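You operate a simulated robot arm through the tools that you are given. There is no shell and no other tool. Be economical: measure what you need, move in short steps, check, and stop when the job is done.

You run a simulated robot arm. Do the job below in one go: nothing can be reset, and whatever is moved stays where it is left.

TASK
Oil the bare patch on the loose head, then lay the head in the top of the short cask.
Fine: wooden brush, oil from the green tin; put the brush back. Set down upright: wooden brush. A coat counts when it lies all over at full strength: go over it till it gets no stronger.

Only the result counts: the job must be done as asked and must still hold three seconds after the hand-in. Knocking over, shifting, dropping, spilling or breaking anything else fails it.

THE ROBOT
A 7-joint arm with a two-finger parallel gripper, fixed in place. Base frame: the origin is at the foot of the arm, x ahead of it, y to its left, z up; the work surface is at about z = 60. Readings come in cm, degrees, newtons and seconds.
With the tool pointing down near the work surface it reaches from about 16 to 66 cm from the base axis. Its first joint turns from -66.0 to 66.0 degrees. Payload 1.57 kg.
The tool frame sits at the grasp point between the pads (the TCP): z along the fingers, y along the line on which they close. The tips reach 3 cm beyond it. Largest opening 11 cm; finger width 2.4, thickness 1.2; the body of the gripper, 4.8 by 11.2 cm, starts 7.8 cm behind the TCP.
Orientation is told as [roll, pitch, yaw] about the base's x, y, z axes, in that order, counted from this pose: with the fingers straight down and closing along the base's y, the tool's x points along the base's -x, its y along +y and its z along -z.

THE INTERFACE
- The arm moves only by the tool servo_tool. Its argument "series" is a list of rows, each a list of 7 numbers: the turn, a rotation vector about the base's x, y, z in rad, then the shift along the base's x, y, z in mm, then the gripper command, from -1 (shut) to 1 (fully open), values between in proportion. In form: [[wx, wy, wz, x, y, z, fingers], ...]. A call has 1 to 20 rows; each row is the pose to reach, as a shift and turn from the pose commanded when the call began. A row lasts 0.2 s, in which the tool goes at most 5 cm and 8.6 degrees; a call with a longer step from one row to the next is refused whole, and so is a gripper value outside its range. A pose out of reach is approached as far as the arm can. The call stops where the force on the tool passes 40 N (or 10 N more than at its start, if that is more) or the arm is blocked; 0.2 s more then pass. The fingers move at their own pace (about 10.8 cm/s each) and stop on an object; they squeeze with about 41 N. The grip force told is the motor's: it shows also when the fingers shut on nothing. Time passes only in rows, and 0.2 s behind the last, so rows that repeat a pose let the fingers close. The reply holds the time, the measured pose of the TCP, the force on the tool along the base axes, the opening and the grip force, in the units named above and with some noise, with the torque about the TCP (base axes, N m) and any sound that the robot's microphone picked up.
- Cameras (640 x 400 px; columns grow to the right, rows downward): "scene" is fixed at [15.55, -38.21, 139.76]; the picture's right is [0.80, -0.60, 0.00], its down [-0.30, -0.39, -0.87] and it looks along [0.52, 0.70, -0.49] (base axes); focal length 237 px, centre (320, 200). "wrist" rides on the gripper at [7, 1.6, -14.1] in the tool frame; the picture's right is [-0.23, 0.97, 0.00], its down [-0.86, -0.20, -0.48] and it looks along [-0.47, -0.11, 0.88] (tool axes); focal length 222 px, centre (320, 200).
- get_image(camera): a new picture of that camera. The clock stands still meanwhile.
- point_at(camera, pixels): for up to 12 pixels [column, row] of the newest picture of that camera ("zoom" is the newest enlarged one), the place [x, y, z] in the base frame of the surface seen there, good to about 0.2 cm, but the place of the scene camera against the robot may be out by one fixed shift of up to 2.5 cm in any direction. The clock stands still meanwhile.
- inspect(camera, box): a new picture of the part [left, top, right, bottom] of that camera's present view, enlarged. The clock stands still meanwhile.
- sign_off(): hands the job in; it is judged then, once.

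Work in short steps. Measure before you move; look again where a grasp or a placing could have gone wrong, and mend it. You have 80 turns and 46 pictures in all, those below and enlarged ones among them. Open the gripper and draw the arm clear of the work before you hand the job in, unless the task says otherwise; then end with one line.

The tools are called after "Request:" as name(argument=value, ...) on one line, values as JSON. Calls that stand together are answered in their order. servo_tool: Moves the arm, as the interface text tells. Its arguments: {"type":"object","properties":{"series":{"type":"array","items":{"type":"array","items":{"type":"number"}}}},"required":["series"]} The other tools are called the same way: get_image (camera) takes a picture; point_at (camera, pixels) gives the place of the surface under pixels of a picture; inspect (camera, box) takes an enlarged picture of a part of a camera's view; sign_off () hands the job in.

At the start:

```text
clock: 0.0
tool_pos: [35.98, -1.37, 129.02]
ee_rot: [-0.1, 0.1, 0.0]
wrist_force: [-0.1, 0.2, 0.5]
ft_torque: [-0.03, -0.02, 0.0]
grip_width: 11.01
gripper_force: 0.1
```

scene: 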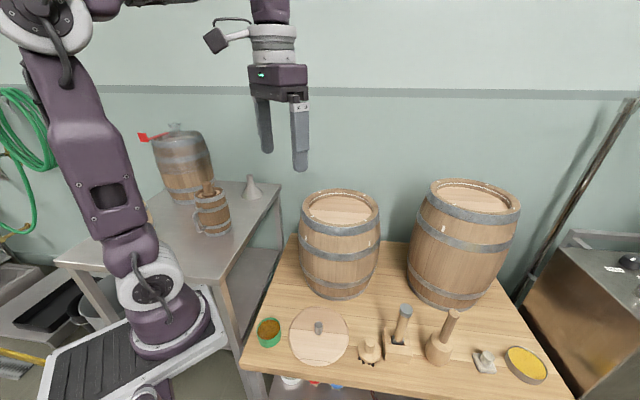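
wrist: 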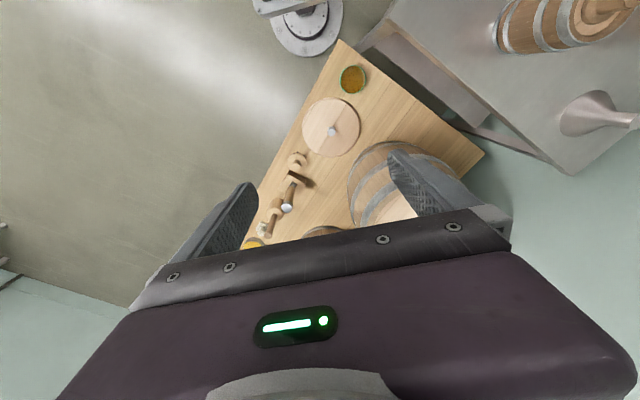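

The scene shows the green tin near (269,330), the head at (319,336), tools at (370,350), (400,325), (440,340). I'll zoom in on the bench and the cask tops.

Request:
inspect(camera="scene", box=[240, 290, 400, 390])

Request:
inspect(camera="scene", box=[350, 290, 560, 390])

Request:
inspect(camera="scene", box=[280, 170, 540, 310])

```text
4.00 times, centred on (320, 340) of scene
```

zoom: 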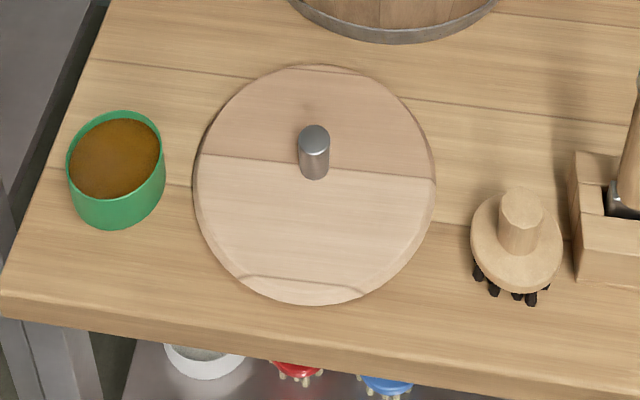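

```text
3.05 times, centred on (455, 340) of scene
```

zoom: 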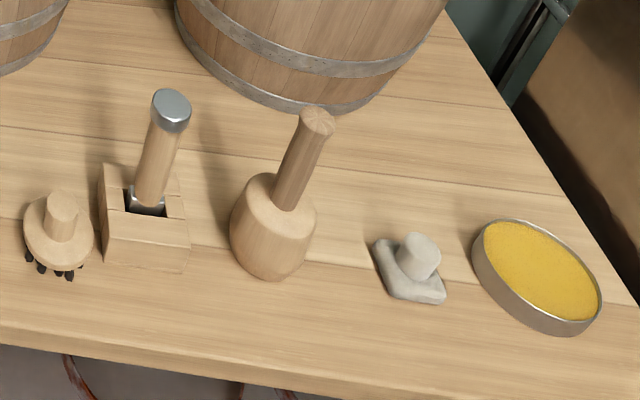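

```text
2.46 times, centred on (410, 240) of scene
```

zoom: 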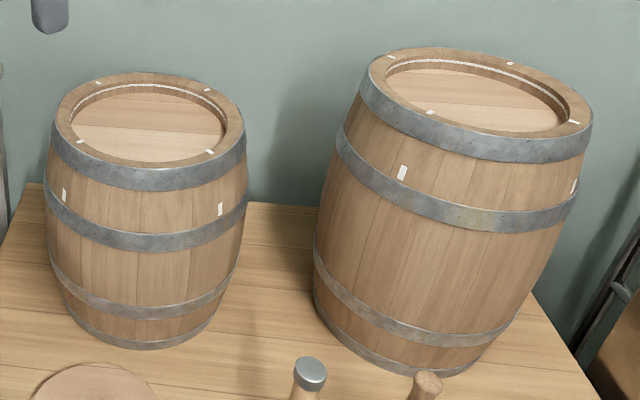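

Next I'll measure the cask tops and rims in this zoom, and the tools and head in the full scene view.

Request:
point_at(camera="zoom", pixels=[[150, 128], [85, 140], [233, 110], [65, 110], [150, 78], [150, 162], [480, 100], [380, 80], [585, 110], [475, 55], [460, 128], [215, 153]])

Request:
get_image(camera="scene")

Request:
point_at(camera="scene", pixels=[[318, 325], [319, 334], [290, 338], [349, 336], [320, 307], [318, 364], [268, 328], [370, 342], [358, 352], [381, 353], [370, 352], [404, 309]])

```text
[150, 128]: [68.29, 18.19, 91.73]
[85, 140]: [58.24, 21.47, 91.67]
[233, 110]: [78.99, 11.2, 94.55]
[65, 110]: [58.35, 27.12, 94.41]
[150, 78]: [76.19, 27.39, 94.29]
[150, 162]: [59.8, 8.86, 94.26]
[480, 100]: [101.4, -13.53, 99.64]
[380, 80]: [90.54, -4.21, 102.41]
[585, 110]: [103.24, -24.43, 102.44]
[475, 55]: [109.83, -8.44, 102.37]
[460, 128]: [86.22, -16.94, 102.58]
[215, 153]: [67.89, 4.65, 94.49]
```

```text
40 pictures are left
```

scene: 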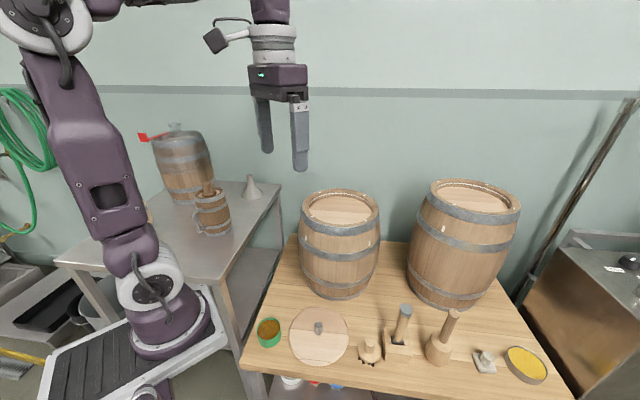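

```text
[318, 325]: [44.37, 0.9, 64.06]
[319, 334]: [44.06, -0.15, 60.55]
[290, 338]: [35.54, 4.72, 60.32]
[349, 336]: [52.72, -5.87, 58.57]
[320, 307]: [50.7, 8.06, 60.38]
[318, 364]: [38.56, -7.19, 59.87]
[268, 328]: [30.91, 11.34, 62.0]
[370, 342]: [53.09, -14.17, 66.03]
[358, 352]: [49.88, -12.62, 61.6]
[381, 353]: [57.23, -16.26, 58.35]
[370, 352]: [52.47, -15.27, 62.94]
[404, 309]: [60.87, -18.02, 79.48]
```

The short cask is the left one (rim about z 94, roughly (67,18)), and the scene camera appears offset (bench reads 58.4). I'll lower the arm over the bench so the wrist camera can take accurate measurements.

Request:
servo_tool(series=[[0, 0, 0, 0, 0, -45, 1], [0, 0, 0, 0, 0, -90, 1], [0, 0, 0, 0, 0, -135, 1], [0, 0, 0, 0, 0, -180, 1], [0, 0, 0, 0, -10, -225, 1], [0, 0, 0, 0, -20, -270, 1], [0, 0, 0, 0, -30, -315, 1], [0, 0, 0, -10, -40, -360, 1], [0, 0, 0, -20, -50, -400, 1], [0, 0, 0, -20, -50, -400, 1]])

Request:
get_image(camera="wrist")

```text
clock: 2.2
tool_pos: [34.02, -6.3, 89.19]
ee_rot: [-0.1, 0.0, 0.0]
wrist_force: [0.3, 0.4, -0.3]
ft_torque: [-0.03, 0.01, 0.03]
grip_width: 10.98
gripper_force: 0.0
```

```text
39 pictures are left
```

wrist: 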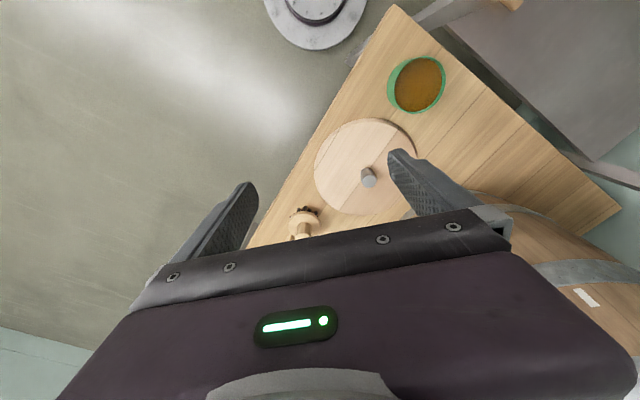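

Visible: the tin at (417,85), the head with its knob at (368,178), and part of the brush at (303,222). I'll measure these now.

Request:
point_at(camera="wrist", pixels=[[368, 173], [316, 170], [350, 120], [345, 214], [405, 130], [335, 150], [416, 85], [390, 85], [444, 80], [412, 112], [302, 215], [290, 185]])

Request:
inspect(camera="wrist", box=[270, 40, 470, 250])

```text
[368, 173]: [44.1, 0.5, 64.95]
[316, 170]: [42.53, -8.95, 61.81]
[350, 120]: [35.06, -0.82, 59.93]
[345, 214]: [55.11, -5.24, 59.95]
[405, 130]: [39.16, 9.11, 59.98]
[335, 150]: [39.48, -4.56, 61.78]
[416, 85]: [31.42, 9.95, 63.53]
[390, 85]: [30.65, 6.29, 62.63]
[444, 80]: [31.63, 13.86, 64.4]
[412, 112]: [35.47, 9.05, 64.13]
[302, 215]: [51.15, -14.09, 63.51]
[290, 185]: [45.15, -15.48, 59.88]
```

```text
1.90 times, centred on (370, 145) of wrist
```

zoom: 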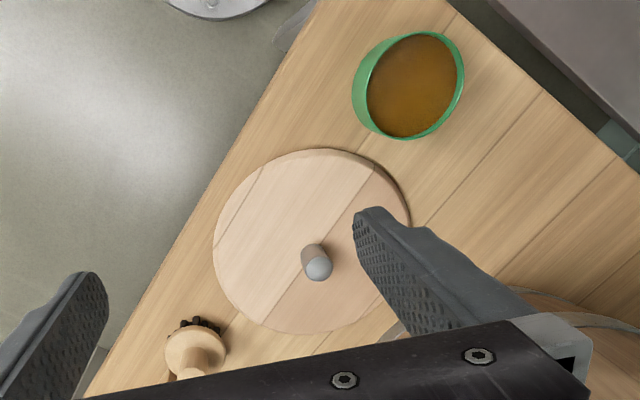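

The head is centred near (44.3,0.3) with its top at z 61.8, but the patch is unclear from here. I'll move forward and down for a closer look at the head and brush.

Request:
servo_tool(series=[[0, 0, 0, 40, 0, -20, 1], [0, 0, 0, 80, 0, -50, 1], [0, 0, 0, 120, 0, -80, 1], [0, 0, 0, 120, 0, -90, 1], [0, 0, 0, 120, 0, -90, 1]])

Request:
get_image(camera="wrist")

Request:
inspect(camera="wrist", box=[240, 30, 440, 230])

```text
clock: 3.4
tool_pos: [46.13, -6.27, 80.1]
ee_rot: [-0.1, 0.1, 0.0]
wrist_force: [0.5, -0.1, -0.7]
ft_torque: [0.02, 0.0, 0.04]
grip_width: 10.98
gripper_force: 0.1
```

```text
37 pictures are left
```

wrist: 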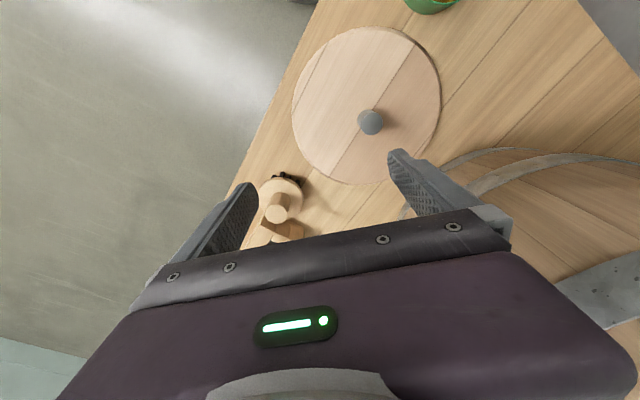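

```text
2.00 times, centred on (340, 130) of wrist
```

zoom: 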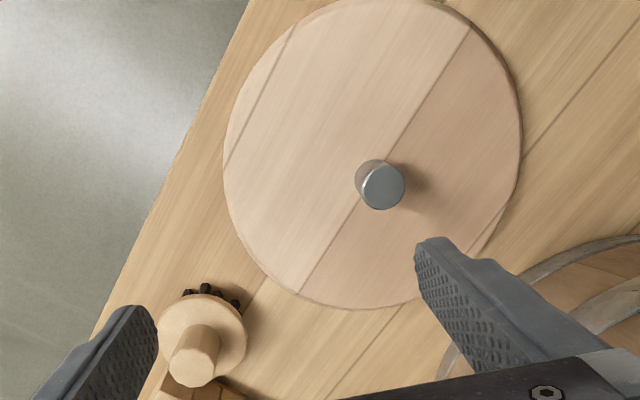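

The pale area on the left of the head could be the patch or just plank shading. I'll zoom in hard from both cameras.

Request:
inspect(camera="wrist", box=[290, 25, 445, 185])

Request:
inspect(camera="scene", box=[285, 300, 355, 370])

```text
2.50 times, centred on (368, 105) of wrist
```

zoom: 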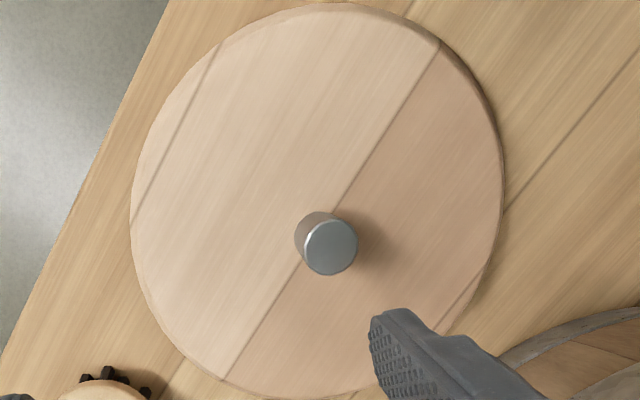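

```text
5.71 times, centred on (320, 335) of scene
```

zoom: 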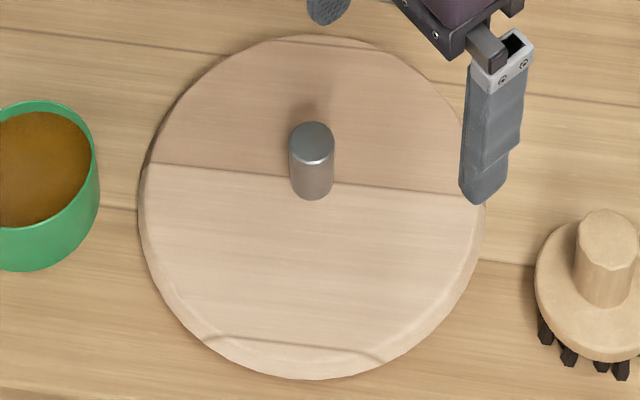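

The heads inside the casks seem to show the same two-tone planks. I'll compare them closely to tell whether the pale half is the bare patch or only plank tint.

Request:
inspect(camera="scene", box=[295, 180, 385, 240])

Request:
inspect(camera="scene", box=[425, 170, 530, 240])

```text
6.67 times, centred on (340, 210) of scene
```

zoom: 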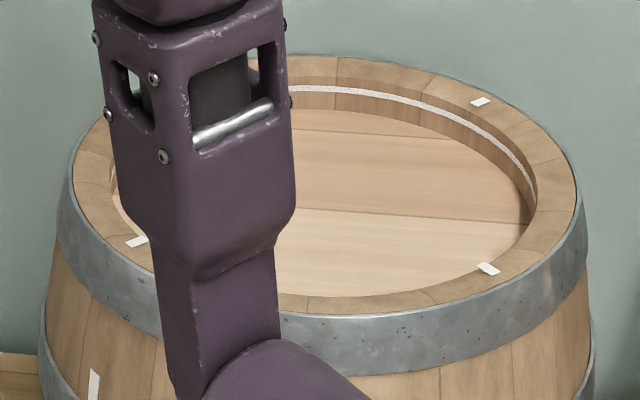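

```text
5.71 times, centred on (478, 205) of scene
```

zoom: 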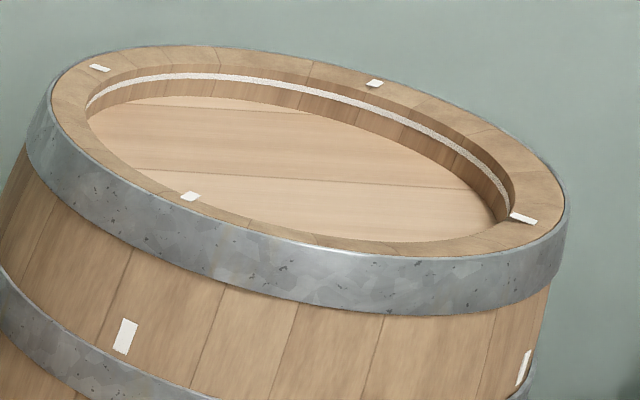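

The casks carry the same plank tint, so the coat itself will have to show the patch's extent. Next I'll measure the brush: rise above the chisel's height and move forward so the brush is in view.

Request:
servo_tool(series=[[0, 0, 0, 0, 0, 45, 1], [0, 0, 0, 0, 0, 90, 1], [0, 0, 0, 35, -25, 110, 1], [0, 0, 0, 70, -50, 110, 1], [0, 0, 0, 70, -50, 110, 1]])

Request:
get_image(camera="wrist")

Request:
inspect(camera="wrist", box=[240, 80, 440, 240])

```text
clock: 4.6
tool_pos: [53.09, -11.38, 90.83]
ee_rot: [0.0, 0.0, 0.0]
wrist_force: [-0.2, 0.5, -0.5]
ft_torque: [0.02, 0.01, 0.01]
grip_width: 10.98
gripper_force: 0.1
```

```text
31 pictures are left
```

wrist: 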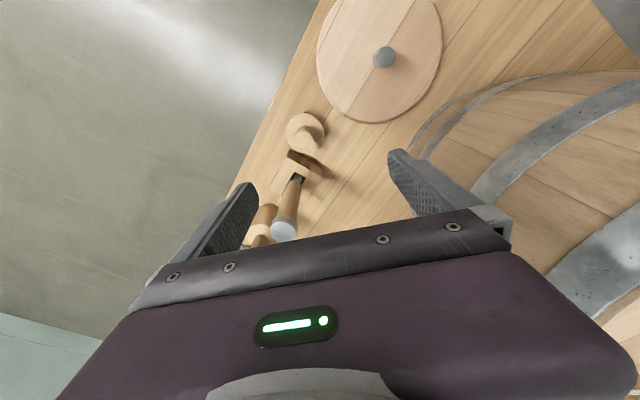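

```text
2.50 times, centred on (340, 160) of wrist
```

zoom: 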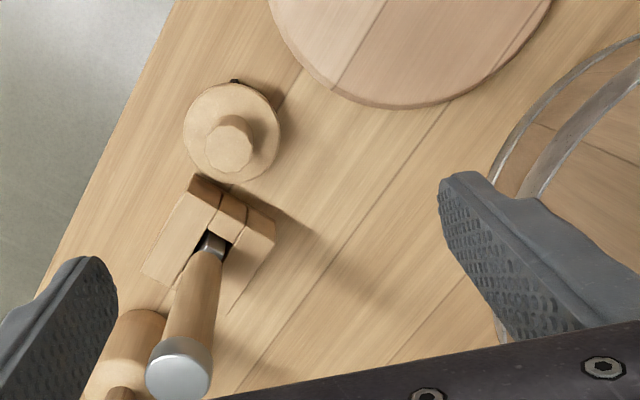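

The brush's knob is at zoom (232,142), and the chisel's rack starts close by at (205,185). I'll measure them all.

Request:
point_at(camera="zoom", pixels=[[228, 150], [215, 140], [245, 150], [232, 172], [190, 125], [276, 125], [230, 88], [232, 180], [205, 182], [265, 225], [150, 270], [180, 365]])

Request:
point_at(camera="wrist", pixels=[[384, 54], [377, 57], [318, 45], [440, 60], [365, 122], [340, 80], [400, 80], [355, 20]])

```text
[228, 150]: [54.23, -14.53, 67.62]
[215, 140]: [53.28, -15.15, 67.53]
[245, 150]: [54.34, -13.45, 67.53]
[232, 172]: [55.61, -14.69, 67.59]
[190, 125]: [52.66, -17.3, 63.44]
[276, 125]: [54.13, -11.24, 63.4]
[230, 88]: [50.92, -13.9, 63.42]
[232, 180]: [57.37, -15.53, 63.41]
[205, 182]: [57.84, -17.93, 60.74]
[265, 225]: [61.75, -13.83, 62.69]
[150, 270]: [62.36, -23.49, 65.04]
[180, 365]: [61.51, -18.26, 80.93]
```

```text
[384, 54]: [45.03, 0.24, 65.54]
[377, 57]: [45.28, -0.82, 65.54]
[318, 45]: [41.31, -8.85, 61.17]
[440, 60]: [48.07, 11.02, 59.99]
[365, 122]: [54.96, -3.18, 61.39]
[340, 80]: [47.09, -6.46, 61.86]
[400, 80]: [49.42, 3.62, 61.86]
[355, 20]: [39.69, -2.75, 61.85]
```

The brush knob is centred at (54.2,-14.4) with its top at z 67.6 and its disc top at z 63.4, radius about 3.1. I'll descend over it with TCP z about 66.9, staying clear of the chisel 5 cm further on in x, and close.

Request:
servo_tool(series=[[0, 0, 0, 11, -30, 0, 0.2], [0, 0, 0, 11, -30, -50, 0.2], [0, 0, 0, 11, -30, -100, 0.2], [0, 0, 0, 11, -30, -140, 0.2], [0, 0, 0, 11, -30, -180, 0.2], [0, 0, 0, 11, -30, -210, 0.2], [0, 0, 0, 11, -30, -230, 0.2], [0, 0, 0, 11, -30, -239, 0.2], [0, 0, 0, 11, -30, -239, 0.2]])

Request:
inspect(camera="wrist", box=[220, 120, 420, 250])

```text
clock: 6.6
tool_pos: [54.19, -14.55, 67.07]
ee_rot: [-0.1, 0.1, 0.0]
wrist_force: [-0.9, -0.1, 0.0]
ft_torque: [0.02, 0.0, 0.0]
grip_width: 6.61
gripper_force: 0.0
```

```text
3.08 times, centred on (320, 185) of wrist
```

zoom: 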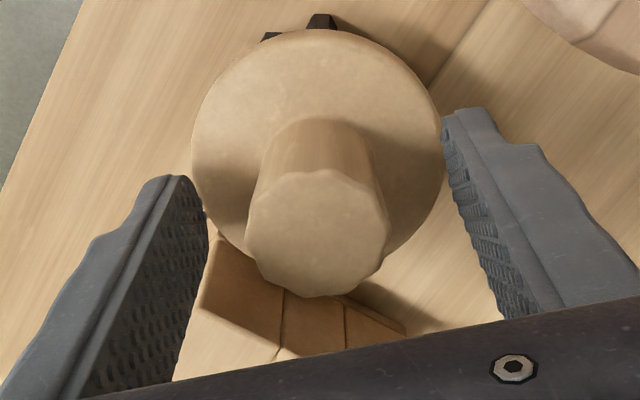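

The knob sits between the pads, so I'll close and then lift straight up.

Request:
servo_tool(series=[[0, 0, 0, 0, 0, 0, -1], [0, 0, 0, 0, 0, 0, -1], [0, 0, 0, 0, 0, 0, -1], [0, 0, 0, 0, 0, 0, -1]])

```text
clock: 7.6
tool_pos: [54.13, -14.47, 67.02]
ee_rot: [0.0, 0.0, 0.1]
wrist_force: [0.6, 0.2, -0.1]
ft_torque: [0.02, 0.02, 0.0]
grip_width: 3.2
gripper_force: 40.5
```

I have a firm grip at 3.2 cm; the bristle tips are about 7.0 below the TCP. I'll lift and move to where I can view the tin and the brush.

Request:
servo_tool(series=[[0, 0, 0, 0, 0, 20, -1], [0, 0, 0, 0, 0, 60, -1], [0, 0, 0, 0, 0, 105, -1], [0, 0, 0, 0, 0, 150, -1], [0, 0, 0, -35, 30, 150, -1], [0, 0, 0, -70, 60, 150, -1], [0, 0, 0, -105, 90, 150, -1], [0, 0, 0, -135, 120, 150, -1], [0, 0, 0, -160, 160, 150, -1], [0, 0, 0, -180, 200, 150, -1], [0, 0, 0, -180, 200, 150, -1]])

Request:
get_image(camera="wrist")

```text
clock: 10.0
tool_pos: [36.05, 5.72, 82.13]
ee_rot: [0.0, 0.0, 0.0]
wrist_force: [0.6, 1.5, -0.7]
ft_torque: [-0.01, 0.0, 0.02]
grip_width: 3.23
gripper_force: 40.9
```

```text
28 pictures are left
```

wrist: 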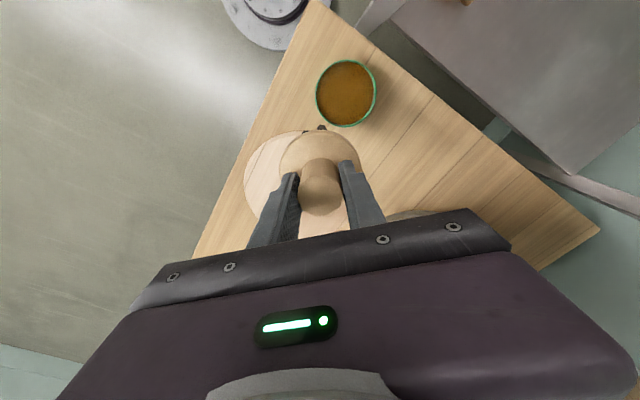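

The tin is seen almost from straight above at (345,93). I'll measure its rim and the oil level.

Request:
point_at(camera="wrist", pixels=[[346, 94], [335, 100], [355, 85], [345, 61], [345, 126], [316, 94], [375, 93], [325, 70], [367, 115], [326, 116], [366, 70], [400, 100]])

Request:
inspect(camera="wrist", box=[290, 40, 400, 140])

```text
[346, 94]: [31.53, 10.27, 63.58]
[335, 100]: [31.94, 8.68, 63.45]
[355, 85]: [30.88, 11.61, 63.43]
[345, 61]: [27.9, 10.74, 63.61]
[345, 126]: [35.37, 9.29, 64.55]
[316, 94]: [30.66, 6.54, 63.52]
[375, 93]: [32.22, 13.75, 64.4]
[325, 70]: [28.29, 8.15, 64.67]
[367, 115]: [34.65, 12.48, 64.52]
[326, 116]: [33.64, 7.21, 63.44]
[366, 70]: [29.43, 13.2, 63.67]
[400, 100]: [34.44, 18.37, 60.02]
```

```text
4.00 times, centred on (345, 90) of wrist
```

zoom: 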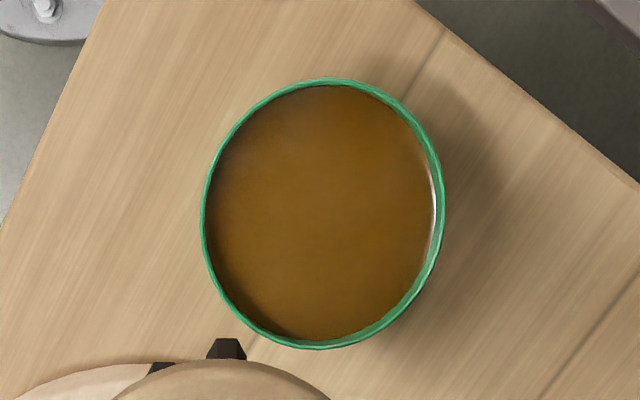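

The tin is centred at (31.55,10.15), with the rim at z 64.55, oil at z 63.5 and inner radius about 3.6. I'll centre the brush above it and lower the bristles about 0.8 cm into the oil (TCP z about 69.7), then lift and pause to drip.

Request:
servo_tool(series=[[0, 0, 0, -25, 25, 0, -1], [0, 0, 0, -45, 44, 0, -1], [0, 0, 0, -45, 44, -40, -1], [0, 0, 0, -45, 44, -75, -1], [0, 0, 0, -45, 44, -100, -1], [0, 0, 0, -45, 44, -115, -1], [0, 0, 0, -45, 44, -124, -1], [0, 0, 0, -45, 44, -124, -1], [0, 0, 0, -45, 44, -124, -1], [0, 0, 0, -45, 44, -124, -1]])

Request:
inspect(camera="scene", box=[230, 280, 350, 370])

```text
clock: 11.6
tool_pos: [31.71, 10.04, 70.23]
ee_rot: [0.0, 0.1, 0.0]
wrist_force: [-1.9, 0.8, 23.8]
ft_torque: [0.01, 0.06, 0.04]
grip_width: 3.21
gripper_force: 41.0
stopped in row 7: the force on the tool passed its limit at 94 N (the readings are from after the stop); the commanded pose is now the measured one
```

```text
4.44 times, centred on (290, 325) of scene
```

zoom: 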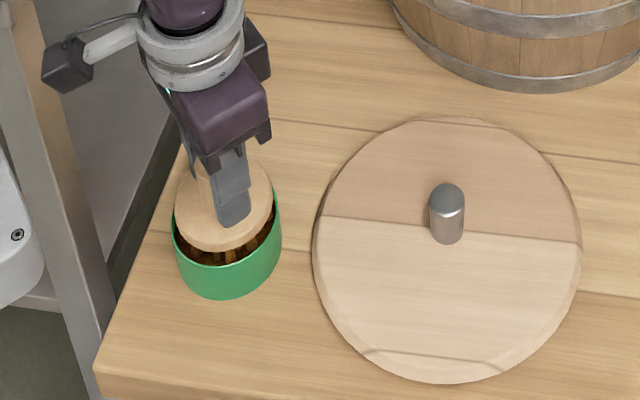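

The bristles met resistance at the oil level (TCP z 70.2), and their tips look wet. I'll lift gently and check the brush and tin.

Request:
servo_tool(series=[[0, 0, 0, 0, 0, 2, -1], [0, 0, 0, 0, 0, 10, -1], [0, 0, 0, 0, 0, 40, -1], [0, 0, 0, 0, 0, 60, -1], [0, 0, 0, 0, 0, 60, -1], [0, 0, 0, 0, 0, 60, -1]])

Request:
inspect(camera="scene", box=[230, 280, 350, 370])

```text
clock: 13.0
tool_pos: [31.74, 10.1, 76.11]
ee_rot: [0.0, 0.0, 0.0]
wrist_force: [-0.2, -0.1, -1.2]
ft_torque: [-0.02, 0.01, 0.0]
grip_width: 3.17
gripper_force: 40.5
```

```text
4.44 times, centred on (290, 325) of scene
```

zoom: 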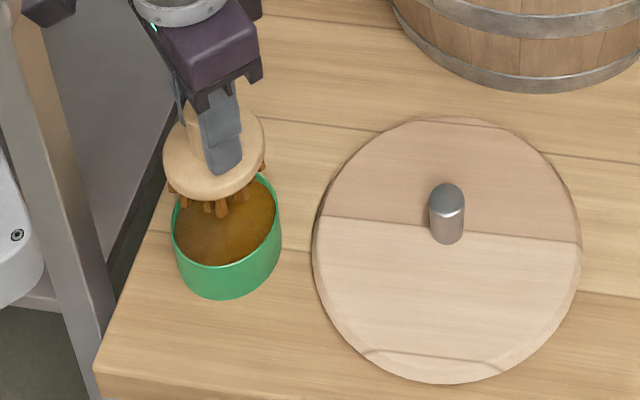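

The bristles are now oil-coloured. I'll carry the brush over the head to (45,-5.6) and lower it gently toward the pale half.

Request:
servo_tool(series=[[0, 0, 0, 27, -31, 0, -1], [0, 0, 0, 54, -62, 0, -1], [0, 0, 0, 81, -93, 0, -1], [0, 0, 0, 108, -124, 0, -1], [0, 0, 0, 133, -157, 0, -1], [0, 0, 0, 133, -157, 0, -1], [0, 0, 0, 133, -157, -40, -1], [0, 0, 0, 133, -157, -60, -1], [0, 0, 0, 133, -157, -68, -1], [0, 0, 0, 133, -157, -71, -1], [0, 0, 0, 133, -157, -73, -1]])

```text
clock: 15.4
tool_pos: [44.99, -5.65, 68.7]
ee_rot: [-0.1, -0.1, 0.0]
wrist_force: [0.3, 0.0, -0.1]
ft_torque: [0.0, 0.01, 0.02]
grip_width: 3.17
gripper_force: 40.4
```

There's no contact yet at z 68.7, so I'll go down in 1 mm steps and then draw a short stroke along x.

Request:
servo_tool(series=[[0, 0, 0, 0, 0, -1, -1], [0, 0, 0, 0, 0, -2, -1], [0, 0, 0, 0, 0, -2, -1]])

```text
clock: 16.2
tool_pos: [45.01, -5.76, 68.57]
ee_rot: [0.1, 0.0, 0.1]
wrist_force: [0.0, -0.6, -0.6]
ft_torque: [-0.01, 0.0, 0.0]
grip_width: 3.17
gripper_force: 40.7
```

Request:
servo_tool(series=[[0, 0, 0, 0, 0, -0.5, -1], [0, 0, 0, 0, 0, -1, -1], [0, 0, 0, 0, 0, -1.5, -1], [0, 0, 0, 0, 0, -1.5, -1]])

Request:
inspect(camera="scene", box=[265, 290, 375, 375])

```text
clock: 17.2
tool_pos: [45.04, -5.71, 68.52]
ee_rot: [-0.1, 0.0, 0.0]
wrist_force: [0.3, 0.5, -1.6]
ft_torque: [-0.03, 0.04, 0.04]
grip_width: 3.16
gripper_force: 39.9
```

```text
4.71 times, centred on (320, 332) of scene
```

zoom: 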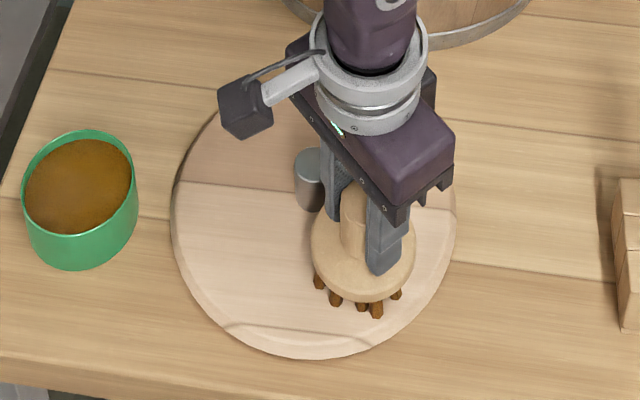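

The bristles look almost on the surface but there's no force yet. I'll keep lowering in small steps.

Request:
servo_tool(series=[[0, 0, 0, 0, 0, -0.7, -1], [0, 0, 0, 0, 0, -1.4, -1], [0, 0, 0, 0, 0, -1.4, -1]])

```text
clock: 18.0
tool_pos: [44.93, -5.71, 68.38]
ee_rot: [0.0, 0.0, 0.0]
wrist_force: [-1.7, 0.7, 11.6]
ft_torque: [-0.01, 0.09, 0.06]
grip_width: 3.17
gripper_force: 40.0
```

Contact at z about 68.4 with 11.6 N. I'll ease off 0.4 mm and make a light stroke along x to see the coat.

Request:
servo_tool(series=[[0, 0, 0, 0, 0, 0.4, -1], [0, 0, 0, -10, 0, 0.4, -1], [0, 0, 0, -20, 0, 0.4, -1], [0, 0, 0, -30, 0, 0.4, -1], [0, 0, 0, -40, 0, 0.4, -1], [0, 0, 0, -40, 0, 0.4, -1]])

Request:
inspect(camera="scene", box=[265, 290, 375, 375])

```text
clock: 19.4
tool_pos: [41.06, -5.74, 68.51]
ee_rot: [0.0, -0.1, -0.1]
wrist_force: [0.1, -0.4, -0.3]
ft_torque: [-0.01, 0.01, 0.0]
grip_width: 3.16
gripper_force: 40.7
```

```text
4.71 times, centred on (320, 332) of scene
```

zoom: 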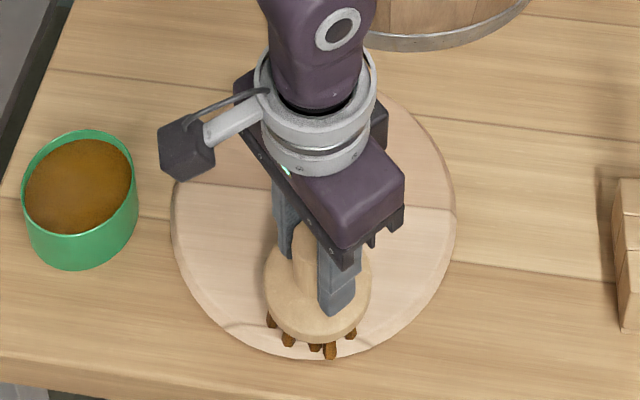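

There's no coat visible and the force is zero, so contact was lost. I'll press back down to about 10 N and stroke back along +x.

Request:
servo_tool(series=[[0, 0, 0, 0, 0, -0.5, -1], [0, 0, 0, 0, 0, -0.8, -1], [0, 0, 0, 10, 0, -0.8, -1], [0, 0, 0, 20, 0, -0.8, -1], [0, 0, 0, 30, 0, -0.8, -1], [0, 0, 0, 40, 0, -0.8, -1]])

Request:
inspect(camera="scene", box=[265, 290, 375, 375])

```text
clock: 20.1
tool_pos: [41.09, -5.73, 68.43]
ee_rot: [0.0, 0.5, 0.0]
wrist_force: [-4.6, 2.3, 23.6]
ft_torque: [0.03, -0.52, 0.07]
grip_width: 3.18
gripper_force: 40.6
stopped in row 3: the force on the tool passed its limit at 51 N (the readings are from after the stop); the commanded pose is now the measured one
```

```text
4.71 times, centred on (320, 332) of scene
```

zoom: 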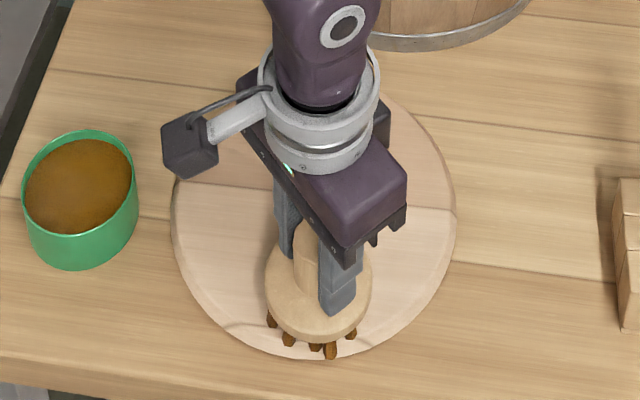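

The contact is stiff and friction tripped the limit. I'll lift clear and look at the head to see whether any coat has been laid.

Request:
servo_tool(series=[[0, 0, 0, 0, 0, 1, -1], [0, 0, 0, 0, 0, 20, -1], [0, 0, 0, 0, 50, 60, -1], [0, 0, 0, 0, 100, 100, -1], [0, 0, 0, 0, 120, 100, -1], [0, 0, 0, 0, 120, 100, -1]])

Request:
get_image(camera="scene")

```text
refused: row 3 steps farther than a row can; nothing moved
```

```text
21 pictures are left
```

scene: 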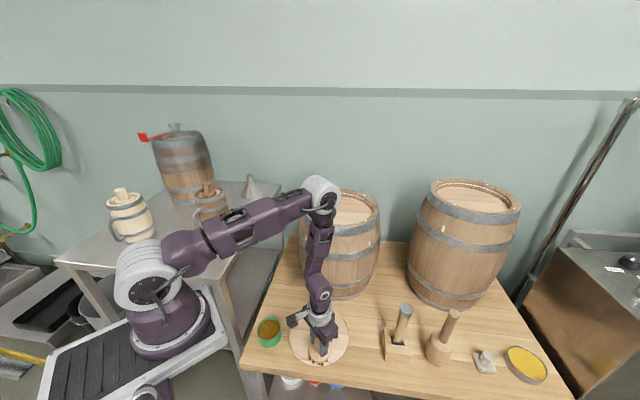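

That step was too long, so nothing moved. I'll retry with shorter steps.

Request:
servo_tool(series=[[0, 0, 0, 0, 0, 1, -1], [0, 0, 0, 0, 0, 30, -1], [0, 0, 0, 0, 20, 70, -1], [0, 0, 0, 0, 60, 90, -1], [0, 0, 0, 0, 100, 90, -1], [0, 0, 0, 0, 130, 90, -1], [0, 0, 0, 0, 130, 90, -1]])

Request:
inspect(camera="scene", box=[265, 290, 375, 375])

```text
clock: 21.7
tool_pos: [41.23, 7.25, 77.14]
ee_rot: [0.0, 0.4, -0.1]
wrist_force: [-0.5, -0.3, -1.8]
ft_torque: [0.03, 0.05, 0.01]
grip_width: 3.16
gripper_force: 40.2
```

```text
4.71 times, centred on (320, 332) of scene
```

zoom: 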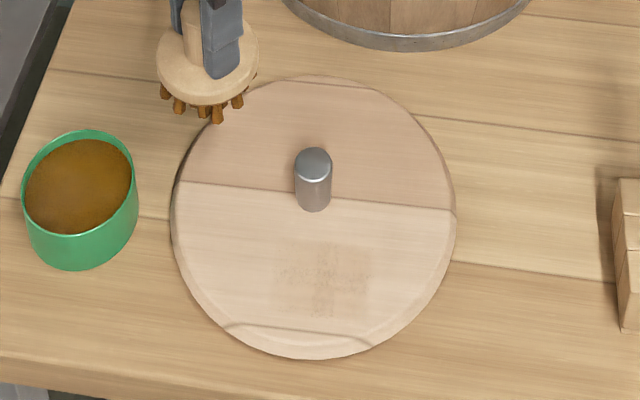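

A faint coat shows with straight upper and right edges, at zoom x 275–372 and y 242–318, so the patch is rectangular. I'll measure its corners, plus the knob for the camera offset.

Request:
point_at(camera="zoom", pixels=[[278, 240], [372, 243], [368, 312], [275, 280], [300, 318], [325, 280], [313, 160], [340, 318], [90, 180], [173, 215], [455, 215], [310, 75]])

Request:
inspect(camera="scene", box=[303, 330, 343, 362])

```text
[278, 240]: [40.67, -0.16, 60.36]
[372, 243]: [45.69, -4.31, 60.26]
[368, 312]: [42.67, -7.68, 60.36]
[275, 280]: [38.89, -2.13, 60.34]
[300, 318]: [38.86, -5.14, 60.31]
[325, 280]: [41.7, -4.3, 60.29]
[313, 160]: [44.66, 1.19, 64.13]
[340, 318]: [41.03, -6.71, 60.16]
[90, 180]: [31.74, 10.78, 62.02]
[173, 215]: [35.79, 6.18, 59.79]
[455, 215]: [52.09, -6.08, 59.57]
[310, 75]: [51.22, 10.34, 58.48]
```

```text
12.50 times, centred on (323, 346) of scene
```

zoom: 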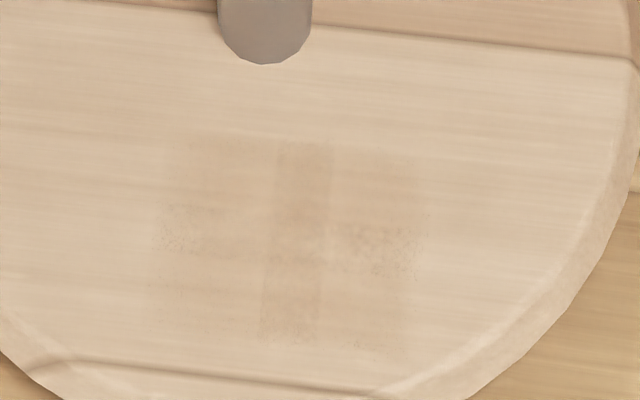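

The coat fits a patch of about 6.5 × 5 cm aligned with the planks, centred near (42,-4.9) with its long axis along (0.77,-0.64). I'll return above one end at (40.8,-2.4) and come down to just above contact.

Request:
servo_tool(series=[[0, -0.007, 0, 0, -45, 0, -1], [0, -0.007, 0, -4, -90, 0, -1], [0, -0.007, 0, -4, -97, -40, -1], [0, -0.007, 0, -4, -97, -70, -1], [0, -0.007, 0, -4, -97, -82, -1], [0, -0.007, 0, -4, -97, -86, -1], [0, -0.007, 0, -4, -97, -86, -1]])

```text
clock: 23.3
tool_pos: [40.73, -2.43, 68.68]
ee_rot: [0.1, 0.1, -0.1]
wrist_force: [-0.3, 0.3, -1.1]
ft_torque: [-0.02, -0.03, -0.01]
grip_width: 3.18
gripper_force: 40.3
```

No contact yet at 68.68; stepping down finely.

Request:
servo_tool(series=[[0, 0, 0, 0, 0, -1, -1], [0, 0, 0, 0, 0, -2, -1], [0, 0, 0, 0, 0, -2.4, -1], [0, 0, 0, 0, 0, -2.4, -1]])

```text
clock: 24.3
tool_pos: [40.67, -2.47, 68.55]
ee_rot: [-0.1, 0.0, 0.0]
wrist_force: [0.1, 0.1, -1.3]
ft_torque: [-0.01, -0.04, 0.0]
grip_width: 3.18
gripper_force: 41.0
```

Request:
servo_tool(series=[[0, 0, 0, 0, 0, -0.5, -1], [0, 0, 0, 0, 0, -1, -1], [0, 0, 0, 0, 0, -1.3, -1], [0, 0, 0, 0, 0, -1.3, -1]])

```text
clock: 25.3
tool_pos: [40.79, -2.26, 68.3]
ee_rot: [0.0, 0.0, -0.1]
wrist_force: [-0.1, -0.2, -0.6]
ft_torque: [0.04, -0.03, 0.01]
grip_width: 3.19
gripper_force: 40.3
```

Still free at 68.3 (the brush may have slid slightly in the grip), so I'll continue.

Request:
servo_tool(series=[[0, 0, 0, 0, 0, -0.5, -1], [0, 0, 0, 0, 0, -1, -1], [0, 0, 0, 0, 0, -1, -1]])

```text
clock: 26.1
tool_pos: [40.77, -2.44, 68.35]
ee_rot: [0.0, 0.0, -0.1]
wrist_force: [-2.5, 1.4, 12.9]
ft_torque: [-0.02, -0.04, 0.03]
grip_width: 3.18
gripper_force: 40.4
stopped in row 3: the force on the tool passed its limit at 42 N (the readings are from after the stop); the commanded pose is now the measured one
```

There is contact now at 12.9 N. I'll stroke along the patch's long axis, slightly unloaded.

Request:
servo_tool(series=[[0, 0, 0, 0, 0, 0.2, -1], [0, 0, 0, 3.9, -3.2, 0.2, -1], [0, 0, 0, 7.7, -6.4, 0.2, -1], [0, 0, 0, 11.6, -9.6, 0.2, -1], [0, 0, 0, 15.4, -12.8, 0.2, -1], [0, 0, 0, 19.3, -16, 0.2, -1], [0, 0, 0, 23.1, -19.2, 0.2, -1], [0, 0, 0, 27, -22.4, 0.2, -1], [0, 0, 0, 31, -25.6, 0.2, -1], [0, 0, 0, 38.5, -32, 0.2, -1]])

```text
clock: 28.2
tool_pos: [44.56, -5.68, 68.25]
ee_rot: [0.1, 0.0, -0.1]
wrist_force: [-5.3, 6.0, 18.5]
ft_torque: [0.14, 0.12, -0.03]
grip_width: 3.19
gripper_force: 40.6
```

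The stroke went well (18 N with drag). I'll do two more lanes farther from the knob.

Request:
servo_tool(series=[[0, 0, 0, -3.8, -4.6, 0.2, -1], [0, 0, 0, -7.7, -9.2, 0.2, -1], [0, 0, 0, -14.1, -3.9, 0.2, -1], [0, 0, 0, -20.5, 1.4, 0.2, -1], [0, 0, 0, -26.9, 6.8, 0.2, -1], [0, 0, 0, -33.3, 12.1, 0.2, -1], [0, 0, 0, -39.7, 17.4, 0.2, -1], [0, 0, 0, -46.2, 22.8, 0.2, -1], [0, 0, 0, -50, 17.8, 0.2, -1], [0, 0, 0, -54.5, 12.8, 0.2, -1], [0, 0, 0, -48.1, 7.5, 0.2, -1], [0, 0, 0, -41.7, 2.1, 0.2, -1], [0, 0, 0, -35.3, -3.2, 0.2, -1], [0, 0, 0, -28.9, -8.5, 0.2, -1], [0, 0, 0, -22.5, -13.9, 0.2, -1], [0, 0, 0, -16, -19.2, 0.2, -1], [0, 0, 0, -16, -19.2, 0.2, -1]])

```text
clock: 31.9
tool_pos: [43.12, -7.49, 68.4]
ee_rot: [0.1, 0.0, -0.1]
wrist_force: [-0.1, -0.3, -1.3]
ft_torque: [-0.02, 0.03, 0.03]
grip_width: 3.18
gripper_force: 40.9
```

Contact was lost at the end. I'll lift, carry the brush over the tin, and look at the coat.

Request:
servo_tool(series=[[0, 0, 0, 0, 0, 5, -1], [0, 0, 0, 0, 0, 45, -1], [0, 0, 0, 0, 0, 85, -1], [0, 0, 0, -25, 37, 85, -1], [0, 0, 0, -49, 75, 85, -1], [0, 0, 0, -74, 112, 85, -1], [0, 0, 0, -98, 149, 85, -1], [0, 0, 0, -116, 176, 85, -1], [0, 0, 0, -116, 176, 85, -1]])

Request:
inspect(camera="scene", box=[283, 310, 355, 365])

```text
clock: 33.9
tool_pos: [31.42, 9.89, 76.74]
ee_rot: [0.0, -0.1, 0.0]
wrist_force: [-0.3, -0.9, -1.2]
ft_torque: [0.0, 0.0, 0.01]
grip_width: 3.18
gripper_force: 40.2
```

```text
7.27 times, centred on (319, 338) of scene
```

zoom: 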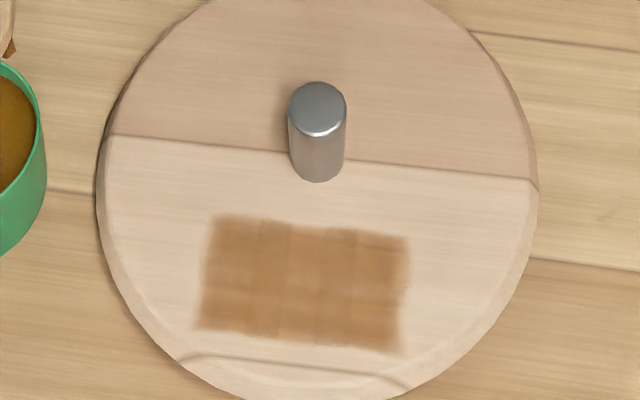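

The patch now clearly shows as a rectangle with corners at about (212,217), (408,238), (400,352) and (198,328). I'll measure the corners for the next coats.

Request:
point_at(camera="zoom", pixels=[[212, 217], [408, 238], [400, 352], [198, 328], [303, 283], [317, 105], [240, 330], [350, 340]])

Request:
servo_tool(series=[[0, 0, 0, 1.5, 2.5, -30, -1], [0, 0, 0, 1.5, 2.5, -50, -1], [0, 0, 0, 1.5, 2.5, -60, -1], [0, 0, 0, 1.5, 2.5, -64, -1], [0, 0, 0, 1.5, 2.5, -67, -1], [0, 0, 0, 1.5, 2.5, -68, -1], [0, 0, 0, 1.5, 2.5, -69, -1], [0, 0, 0, 1.5, 2.5, -70, -1], [0, 0, 0, 1.5, 2.5, -70, -1]])

```text
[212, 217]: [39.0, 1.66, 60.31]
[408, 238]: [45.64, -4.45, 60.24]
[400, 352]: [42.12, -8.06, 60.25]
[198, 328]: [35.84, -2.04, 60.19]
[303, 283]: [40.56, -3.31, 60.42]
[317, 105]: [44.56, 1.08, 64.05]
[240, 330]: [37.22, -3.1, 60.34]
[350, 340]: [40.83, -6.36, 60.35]
```

```text
clock: 35.3
tool_pos: [31.57, 10.13, 70.17]
ee_rot: [0.0, 0.1, -0.2]
wrist_force: [-1.5, -0.3, 11.5]
ft_torque: [-0.06, 0.03, -0.04]
grip_width: 3.17
gripper_force: 40.4
stopped in row 7: the force on the tool passed its limit at 48 N (the readings are from after the stop); the commanded pose is now the measured one
```

The dip is done. The patch in the robot frame is centred at (41.0,-4.2) with its long axis (0.73,-0.68), 8.9 × 5 cm. I'll lift, let it drip, and carry the brush to the first lane's start at (39.3,-1.0).

Request:
servo_tool(series=[[0, 0, 0, 0, 0, 5, -1], [0, 0, 0, 0, 0, 40, -1], [0, 0, 0, 0, 0, 68, -1], [0, 0, 0, 0, 0, 68, -1], [0, 0, 0, 26, -37, 68, -1], [0, 0, 0, 52, -74, 68, -1], [0, 0, 0, 77, -111, 68, -1], [0, 0, 0, 77, -111, 30, -1], [0, 0, 0, 77, -111, 0, -1], [0, 0, 0, 77, -111, -10, -1], [0, 0, 0, 77, -111, -15, -1], [0, 0, 0, 77, -111, -16.5, -1], [0, 0, 0, 77, -111, -17.2, -1], [0, 0, 0, 77, -111, -17.9, -1], [0, 0, 0, 77, -111, -18.4, -1], [0, 0, 0, 77, -111, -18.9, -1]])

```text
clock: 38.5
tool_pos: [39.23, -0.86, 68.41]
ee_rot: [0.1, 0.0, -0.1]
wrist_force: [-1.6, 0.5, 12.5]
ft_torque: [-0.02, -0.04, 0.02]
grip_width: 3.16
gripper_force: 40.6
stopped in row 15: the force on the tool passed its limit at 44 N (the readings are from after the stop); the commanded pose is now the measured one
```

There is contact at 12.5 N. I'll sweep all three lanes.

Request:
servo_tool(series=[[0, 0, 0, 8.5, -7.9, 0.2, -1], [0, 0, 0, 17.1, -15.9, 0.2, -1], [0, 0, 0, 25.6, -23.8, 0.2, -1], [0, 0, 0, 34.1, -31.7, 0.2, -1], [0, 0, 0, 42.7, -39.7, 0.2, -1], [0, 0, 0, 51.2, -47.6, 0.2, -1], [0, 0, 0, 42.7, -57.2, 0.1, -1], [0, 0, 0, 34.2, -49.3, 0.1, -1], [0, 0, 0, 25.7, -41.3, 0.1, -1], [0, 0, 0, 17.2, -33.4, 0.1, -1], [0, 0, 0, 8.7, -25.5, 0, -1], [0, 0, 0, 0.2, -17.5, 0, -1], [0, 0, 0, -8.3, -9.6, 0, -1], [0, 0, 0, -16.8, -18.1, 0, -1], [0, 0, 0, -8.3, -25.9, 0, -1], [0, 0, 0, 0.2, -33.6, 0, -1], [0, 0, 0, 8.7, -41.4, 0, -1], [0, 0, 0, 17.2, -49.1, 0, -1], [0, 0, 0, 25.7, -56.9, 0, -1], [0, 0, 0, 34.2, -64.6, 0, -1]])

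```text
clock: 40.9
tool_pos: [40.76, -3.72, 68.39]
ee_rot: [-0.2, -0.4, -0.1]
wrist_force: [-1.6, 0.7, 13.9]
ft_torque: [0.16, 0.47, -0.03]
grip_width: 3.2
gripper_force: 40.4
stopped in row 11: the force on the tool passed its limit at 42 N (the readings are from after the stop); the commanded pose is now the measured one
```

That stopped mid-lane at 42 N. I'll continue slightly unloaded: finish the middle lane, do the outer lane, and come back along it.

Request:
servo_tool(series=[[0.003, 0.007, 0, 0, 0, 0.3, -1], [0.003, 0.007, 0, -7.7, 6.3, 0.3, -1], [0.003, 0.007, 0, -15.4, 12.7, 0.3, -1], [0.003, 0.007, 0, -23.1, 19, 0.3, -1], [0.003, 0.007, 0, -31.6, 10.5, 0.2, -1], [0.003, 0.007, 0, -23.1, 2.6, 0.2, -1], [0.003, 0.007, 0, -14.6, -5.4, 0.2, -1], [0.003, 0.007, 0, -6.1, -13.3, 0.2, -1], [0.003, 0.007, 0, 2.4, -21.2, 0.1, -1], [0.003, 0.007, 0, 10.9, -29.2, 0.1, -1], [0.003, 0.007, 0, 19.4, -37.1, 0.1, -1], [0.003, 0.007, 0, 10.9, -29.2, 0, -1], [0.003, 0.007, 0, 2.4, -21.2, 0, -1], [0.003, 0.007, 0, -6.1, -13.3, 0, -1], [0.003, 0.007, 0, -14.6, -5.4, 0, -1], [0.003, 0.007, 0, -23.1, 2.6, 0, -1], [0.003, 0.007, 0, -31.6, 10.5, 0, -1]])

```text
clock: 42.2
tool_pos: [37.94, -2.72, 68.48]
ee_rot: [0.2, 0.1, -0.1]
wrist_force: [-1.2, 2.2, 21.5]
ft_torque: [-0.44, -0.27, 0.06]
grip_width: 3.17
gripper_force: 40.1
stopped in row 6: the force on the tool passed its limit at 47 N (the readings are from after the stop); the commanded pose is now the measured one
```

That tripped again near the outer-lane start. I'll unload 0.5 mm more and run the outer lane.

Request:
servo_tool(series=[[0, 0, 0, 0, 0, 0.5, -1], [0, 0, 0, 6.8, -6.7, 0.5, -1], [0, 0, 0, 13.6, -13.4, 0.4, -1], [0, 0, 0, 20.4, -20.1, 0.3, -1], [0, 0, 0, 27.2, -26.8, 0.2, -1], [0, 0, 0, 34, -33.5, 0.2, -1], [0, 0, 0, 40.8, -40.3, 0.1, -1], [0, 0, 0, 47.6, -47.1, 0.1, -1], [0, 0, 0, 47.6, -47.1, 0, -1]])

```text
clock: 44.2
tool_pos: [42.51, -7.52, 68.3]
ee_rot: [0.3, 0.1, 0.0]
wrist_force: [-7.1, 8.8, 30.2]
ft_torque: [0.05, -0.37, 0.11]
grip_width: 3.17
gripper_force: 40.3
```

Full lane done (30 N). I'll go back along it and cover the middle lane once more.

Request:
servo_tool(series=[[-0.005, 0, 0, 0, 0, 0.4, -1], [-0.005, 0, 0, -7, 6.7, 0.4, -1], [-0.005, 0, 0, -14, 13.4, 0.5, -1], [-0.005, 0, 0, -21, 20.1, 0.5, -1], [-0.005, 0, 0, -28, 26.8, 0.6, -1], [-0.005, 0, 0, -35, 33.5, 0.7, -1], [-0.005, 0, 0, -42, 40.2, 0.8, -1], [-0.005, 0, 0, -48, 46.5, 0.9, -1], [-0.005, 0, 0, -40, 55.5, 1, -1], [-0.005, 0, 0, -33, 48.5, 0.9, -1], [-0.005, 0, 0, -26, 41.5, 0.8, -1], [-0.005, 0, 0, -19, 35, 0.7, -1], [-0.005, 0, 0, -12, 28.5, 0.6, -1], [-0.005, 0, 0, -5, 22, 0.5, -1], [-0.005, 0, 0, 2, 15.5, 0.4, -1], [-0.005, 0, 0, 9, 9, 0.3, -1]])

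```text
clock: 47.6
tool_pos: [43.47, -6.42, 68.44]
ee_rot: [0.1, 0.2, 0.1]
wrist_force: [-4.6, 5.5, 15.5]
ft_torque: [0.24, -0.19, 0.11]
grip_width: 3.2
gripper_force: 39.9
```

Good sweeps. Now I'll lift and carry the brush over the tin, then look.

Request:
servo_tool(series=[[0, 0, 0, 0, 0, 5, -1], [0, 0, 0, 0, 0, 45, -1], [0, 0, 0, 0, 0, 85, -1], [0, 0, 0, -30, 33, 85, -1], [0, 0, 0, -60, 66, 85, -1], [0, 0, 0, -85, 105, 85, -1], [0, 0, 0, -105, 140, 85, -1], [0, 0, 0, -119, 166, 85, -1], [0, 0, 0, -119, 166, 85, -1]])

Request:
inspect(camera="scene", box=[283, 310, 355, 365])

```text
clock: 49.6
tool_pos: [31.41, 9.93, 77.0]
ee_rot: [0.2, 0.1, 0.1]
wrist_force: [0.3, 0.1, -0.9]
ft_torque: [-0.01, -0.01, -0.04]
grip_width: 3.18
gripper_force: 40.1
```

```text
7.27 times, centred on (319, 338) of scene
```

zoom: 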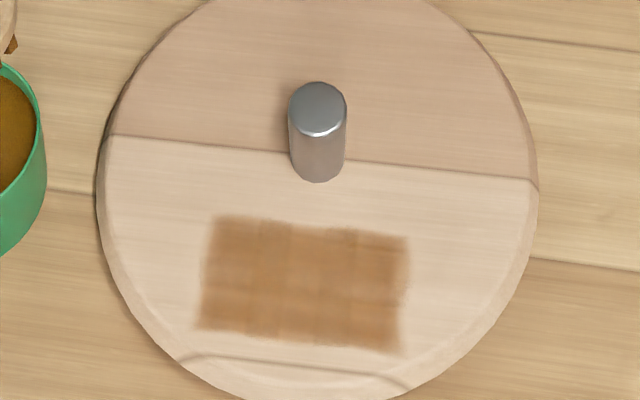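

The coat is a bit darker and more even. I'll dip once more and repeat all lanes to see whether it still changes.

Request:
servo_tool(series=[[-0.003, 0, 0, 1.5, 2.5, -30, -1], [-0.003, 0, 0, 1.5, 2.5, -50, -1], [-0.003, 0, 0, 1.5, 2.5, -60, -1], [-0.003, 0, 0, 1.5, 2.5, -64, -1], [-0.003, 0, 0, 1.5, 2.5, -66, -1], [-0.003, 0, 0, 1.5, 2.5, -67, -1], [-0.003, 0, 0, 1.5, 2.5, -67.7, -1], [-0.003, 0, 0, 1.5, 2.5, -68.3, -1], [-0.003, 0, 0, 1.5, 2.5, -68.9, -1], [-0.003, 0, 0, 1.5, 2.5, -68.9, -1]])

```text
clock: 51.4
tool_pos: [31.85, 10.3, 70.24]
ee_rot: [-0.2, 0.0, 0.0]
wrist_force: [-0.9, 0.0, 11.9]
ft_torque: [0.17, -0.04, -0.01]
grip_width: 3.17
gripper_force: 40.8
stopped in row 8: the force on the tool passed its limit at 46 N (the readings are from after the stop); the commanded pose is now the measured one
```

Dipped. I'll move back to the lane start and make contact.

Request:
servo_tool(series=[[0.003, 0, 0, 0, 0, 5, -1], [0.003, 0, 0, 0, 0, 40, -1], [0.003, 0, 0, 0, 0, 68, -1], [0.003, 0, 0, 0, 0, 68, -1], [0.003, 0, 0, 25, -37, 68, -1], [0.003, 0, 0, 50, -74, 68, -1], [0.003, 0, 0, 74, -113, 68, -1], [0.003, 0, 0, 74, -113, 30, -1], [0.003, 0, 0, 74, -113, 0, -1], [0.003, 0, 0, 74, -113, -10, -1], [0.003, 0, 0, 74, -113, -15, -1], [0.003, 0, 0, 74, -113, -16.5, -1], [0.003, 0, 0, 74, -113, -17, -1], [0.003, 0, 0, 74, -113, -17.4, -1], [0.003, 0, 0, 74, -113, -17.8, -1], [0.003, 0, 0, 74, -113, -18.2, -1], [0.003, 0, 0, 74, -113, -18.6, -1], [0.003, 0, 0, 74, -113, -19, -1]])

```text
clock: 54.7
tool_pos: [39.3, -1.07, 68.36]
ee_rot: [0.0, 0.0, -0.1]
wrist_force: [-1.3, 0.4, 11.3]
ft_torque: [0.02, 0.08, 0.03]
grip_width: 3.18
gripper_force: 40.9
stopped in row 16: the force on the tool passed its limit at 45 N (the readings are from after the stop); the commanded pose is now the measured one
```

Contact at 11 N. Sweeping the three lanes at about 7 mm per row, slightly unloaded.

Request:
servo_tool(series=[[0, 0, 0, 0, 0, 0.4, -1], [0, 0, 0, 7.3, -6.8, 0.4, -1], [0, 0, 0, 14.6, -13.6, 0.4, -1], [0, 0, 0, 21.9, -20.4, 0.4, -1], [0, 0, 0, 29.2, -27.2, 0.4, -1], [0, 0, 0, 36.5, -34, 0.4, -1], [0, 0, 0, 43.8, -40.8, 0.4, -1], [0, 0, 0, 51.2, -47.6, 0.4, -1], [0, 0, 0, 47, -52.4, 0.4, -1], [0, 0, 0, 42.7, -57.2, 0.4, -1], [0, 0, 0, 35.4, -50.4, 0.4, -1], [0, 0, 0, 28.1, -43.6, 0.4, -1], [0, 0, 0, 20.9, -36.8, 0.4, -1], [0, 0, 0, 13.6, -30, 0.4, -1], [0, 0, 0, 6.3, -23.2, 0.4, -1], [0, 0, 0, -1, -16.4, 0.4, -1], [0, 0, 0, -8.3, -9.6, 0.4, -1]])

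```text
clock: 58.3
tool_pos: [38.54, -2.03, 68.39]
ee_rot: [0.0, 0.0, -0.1]
wrist_force: [2.8, -1.9, 9.0]
ft_torque: [-0.12, -0.05, 0.03]
grip_width: 3.2
gripper_force: 40.8
```

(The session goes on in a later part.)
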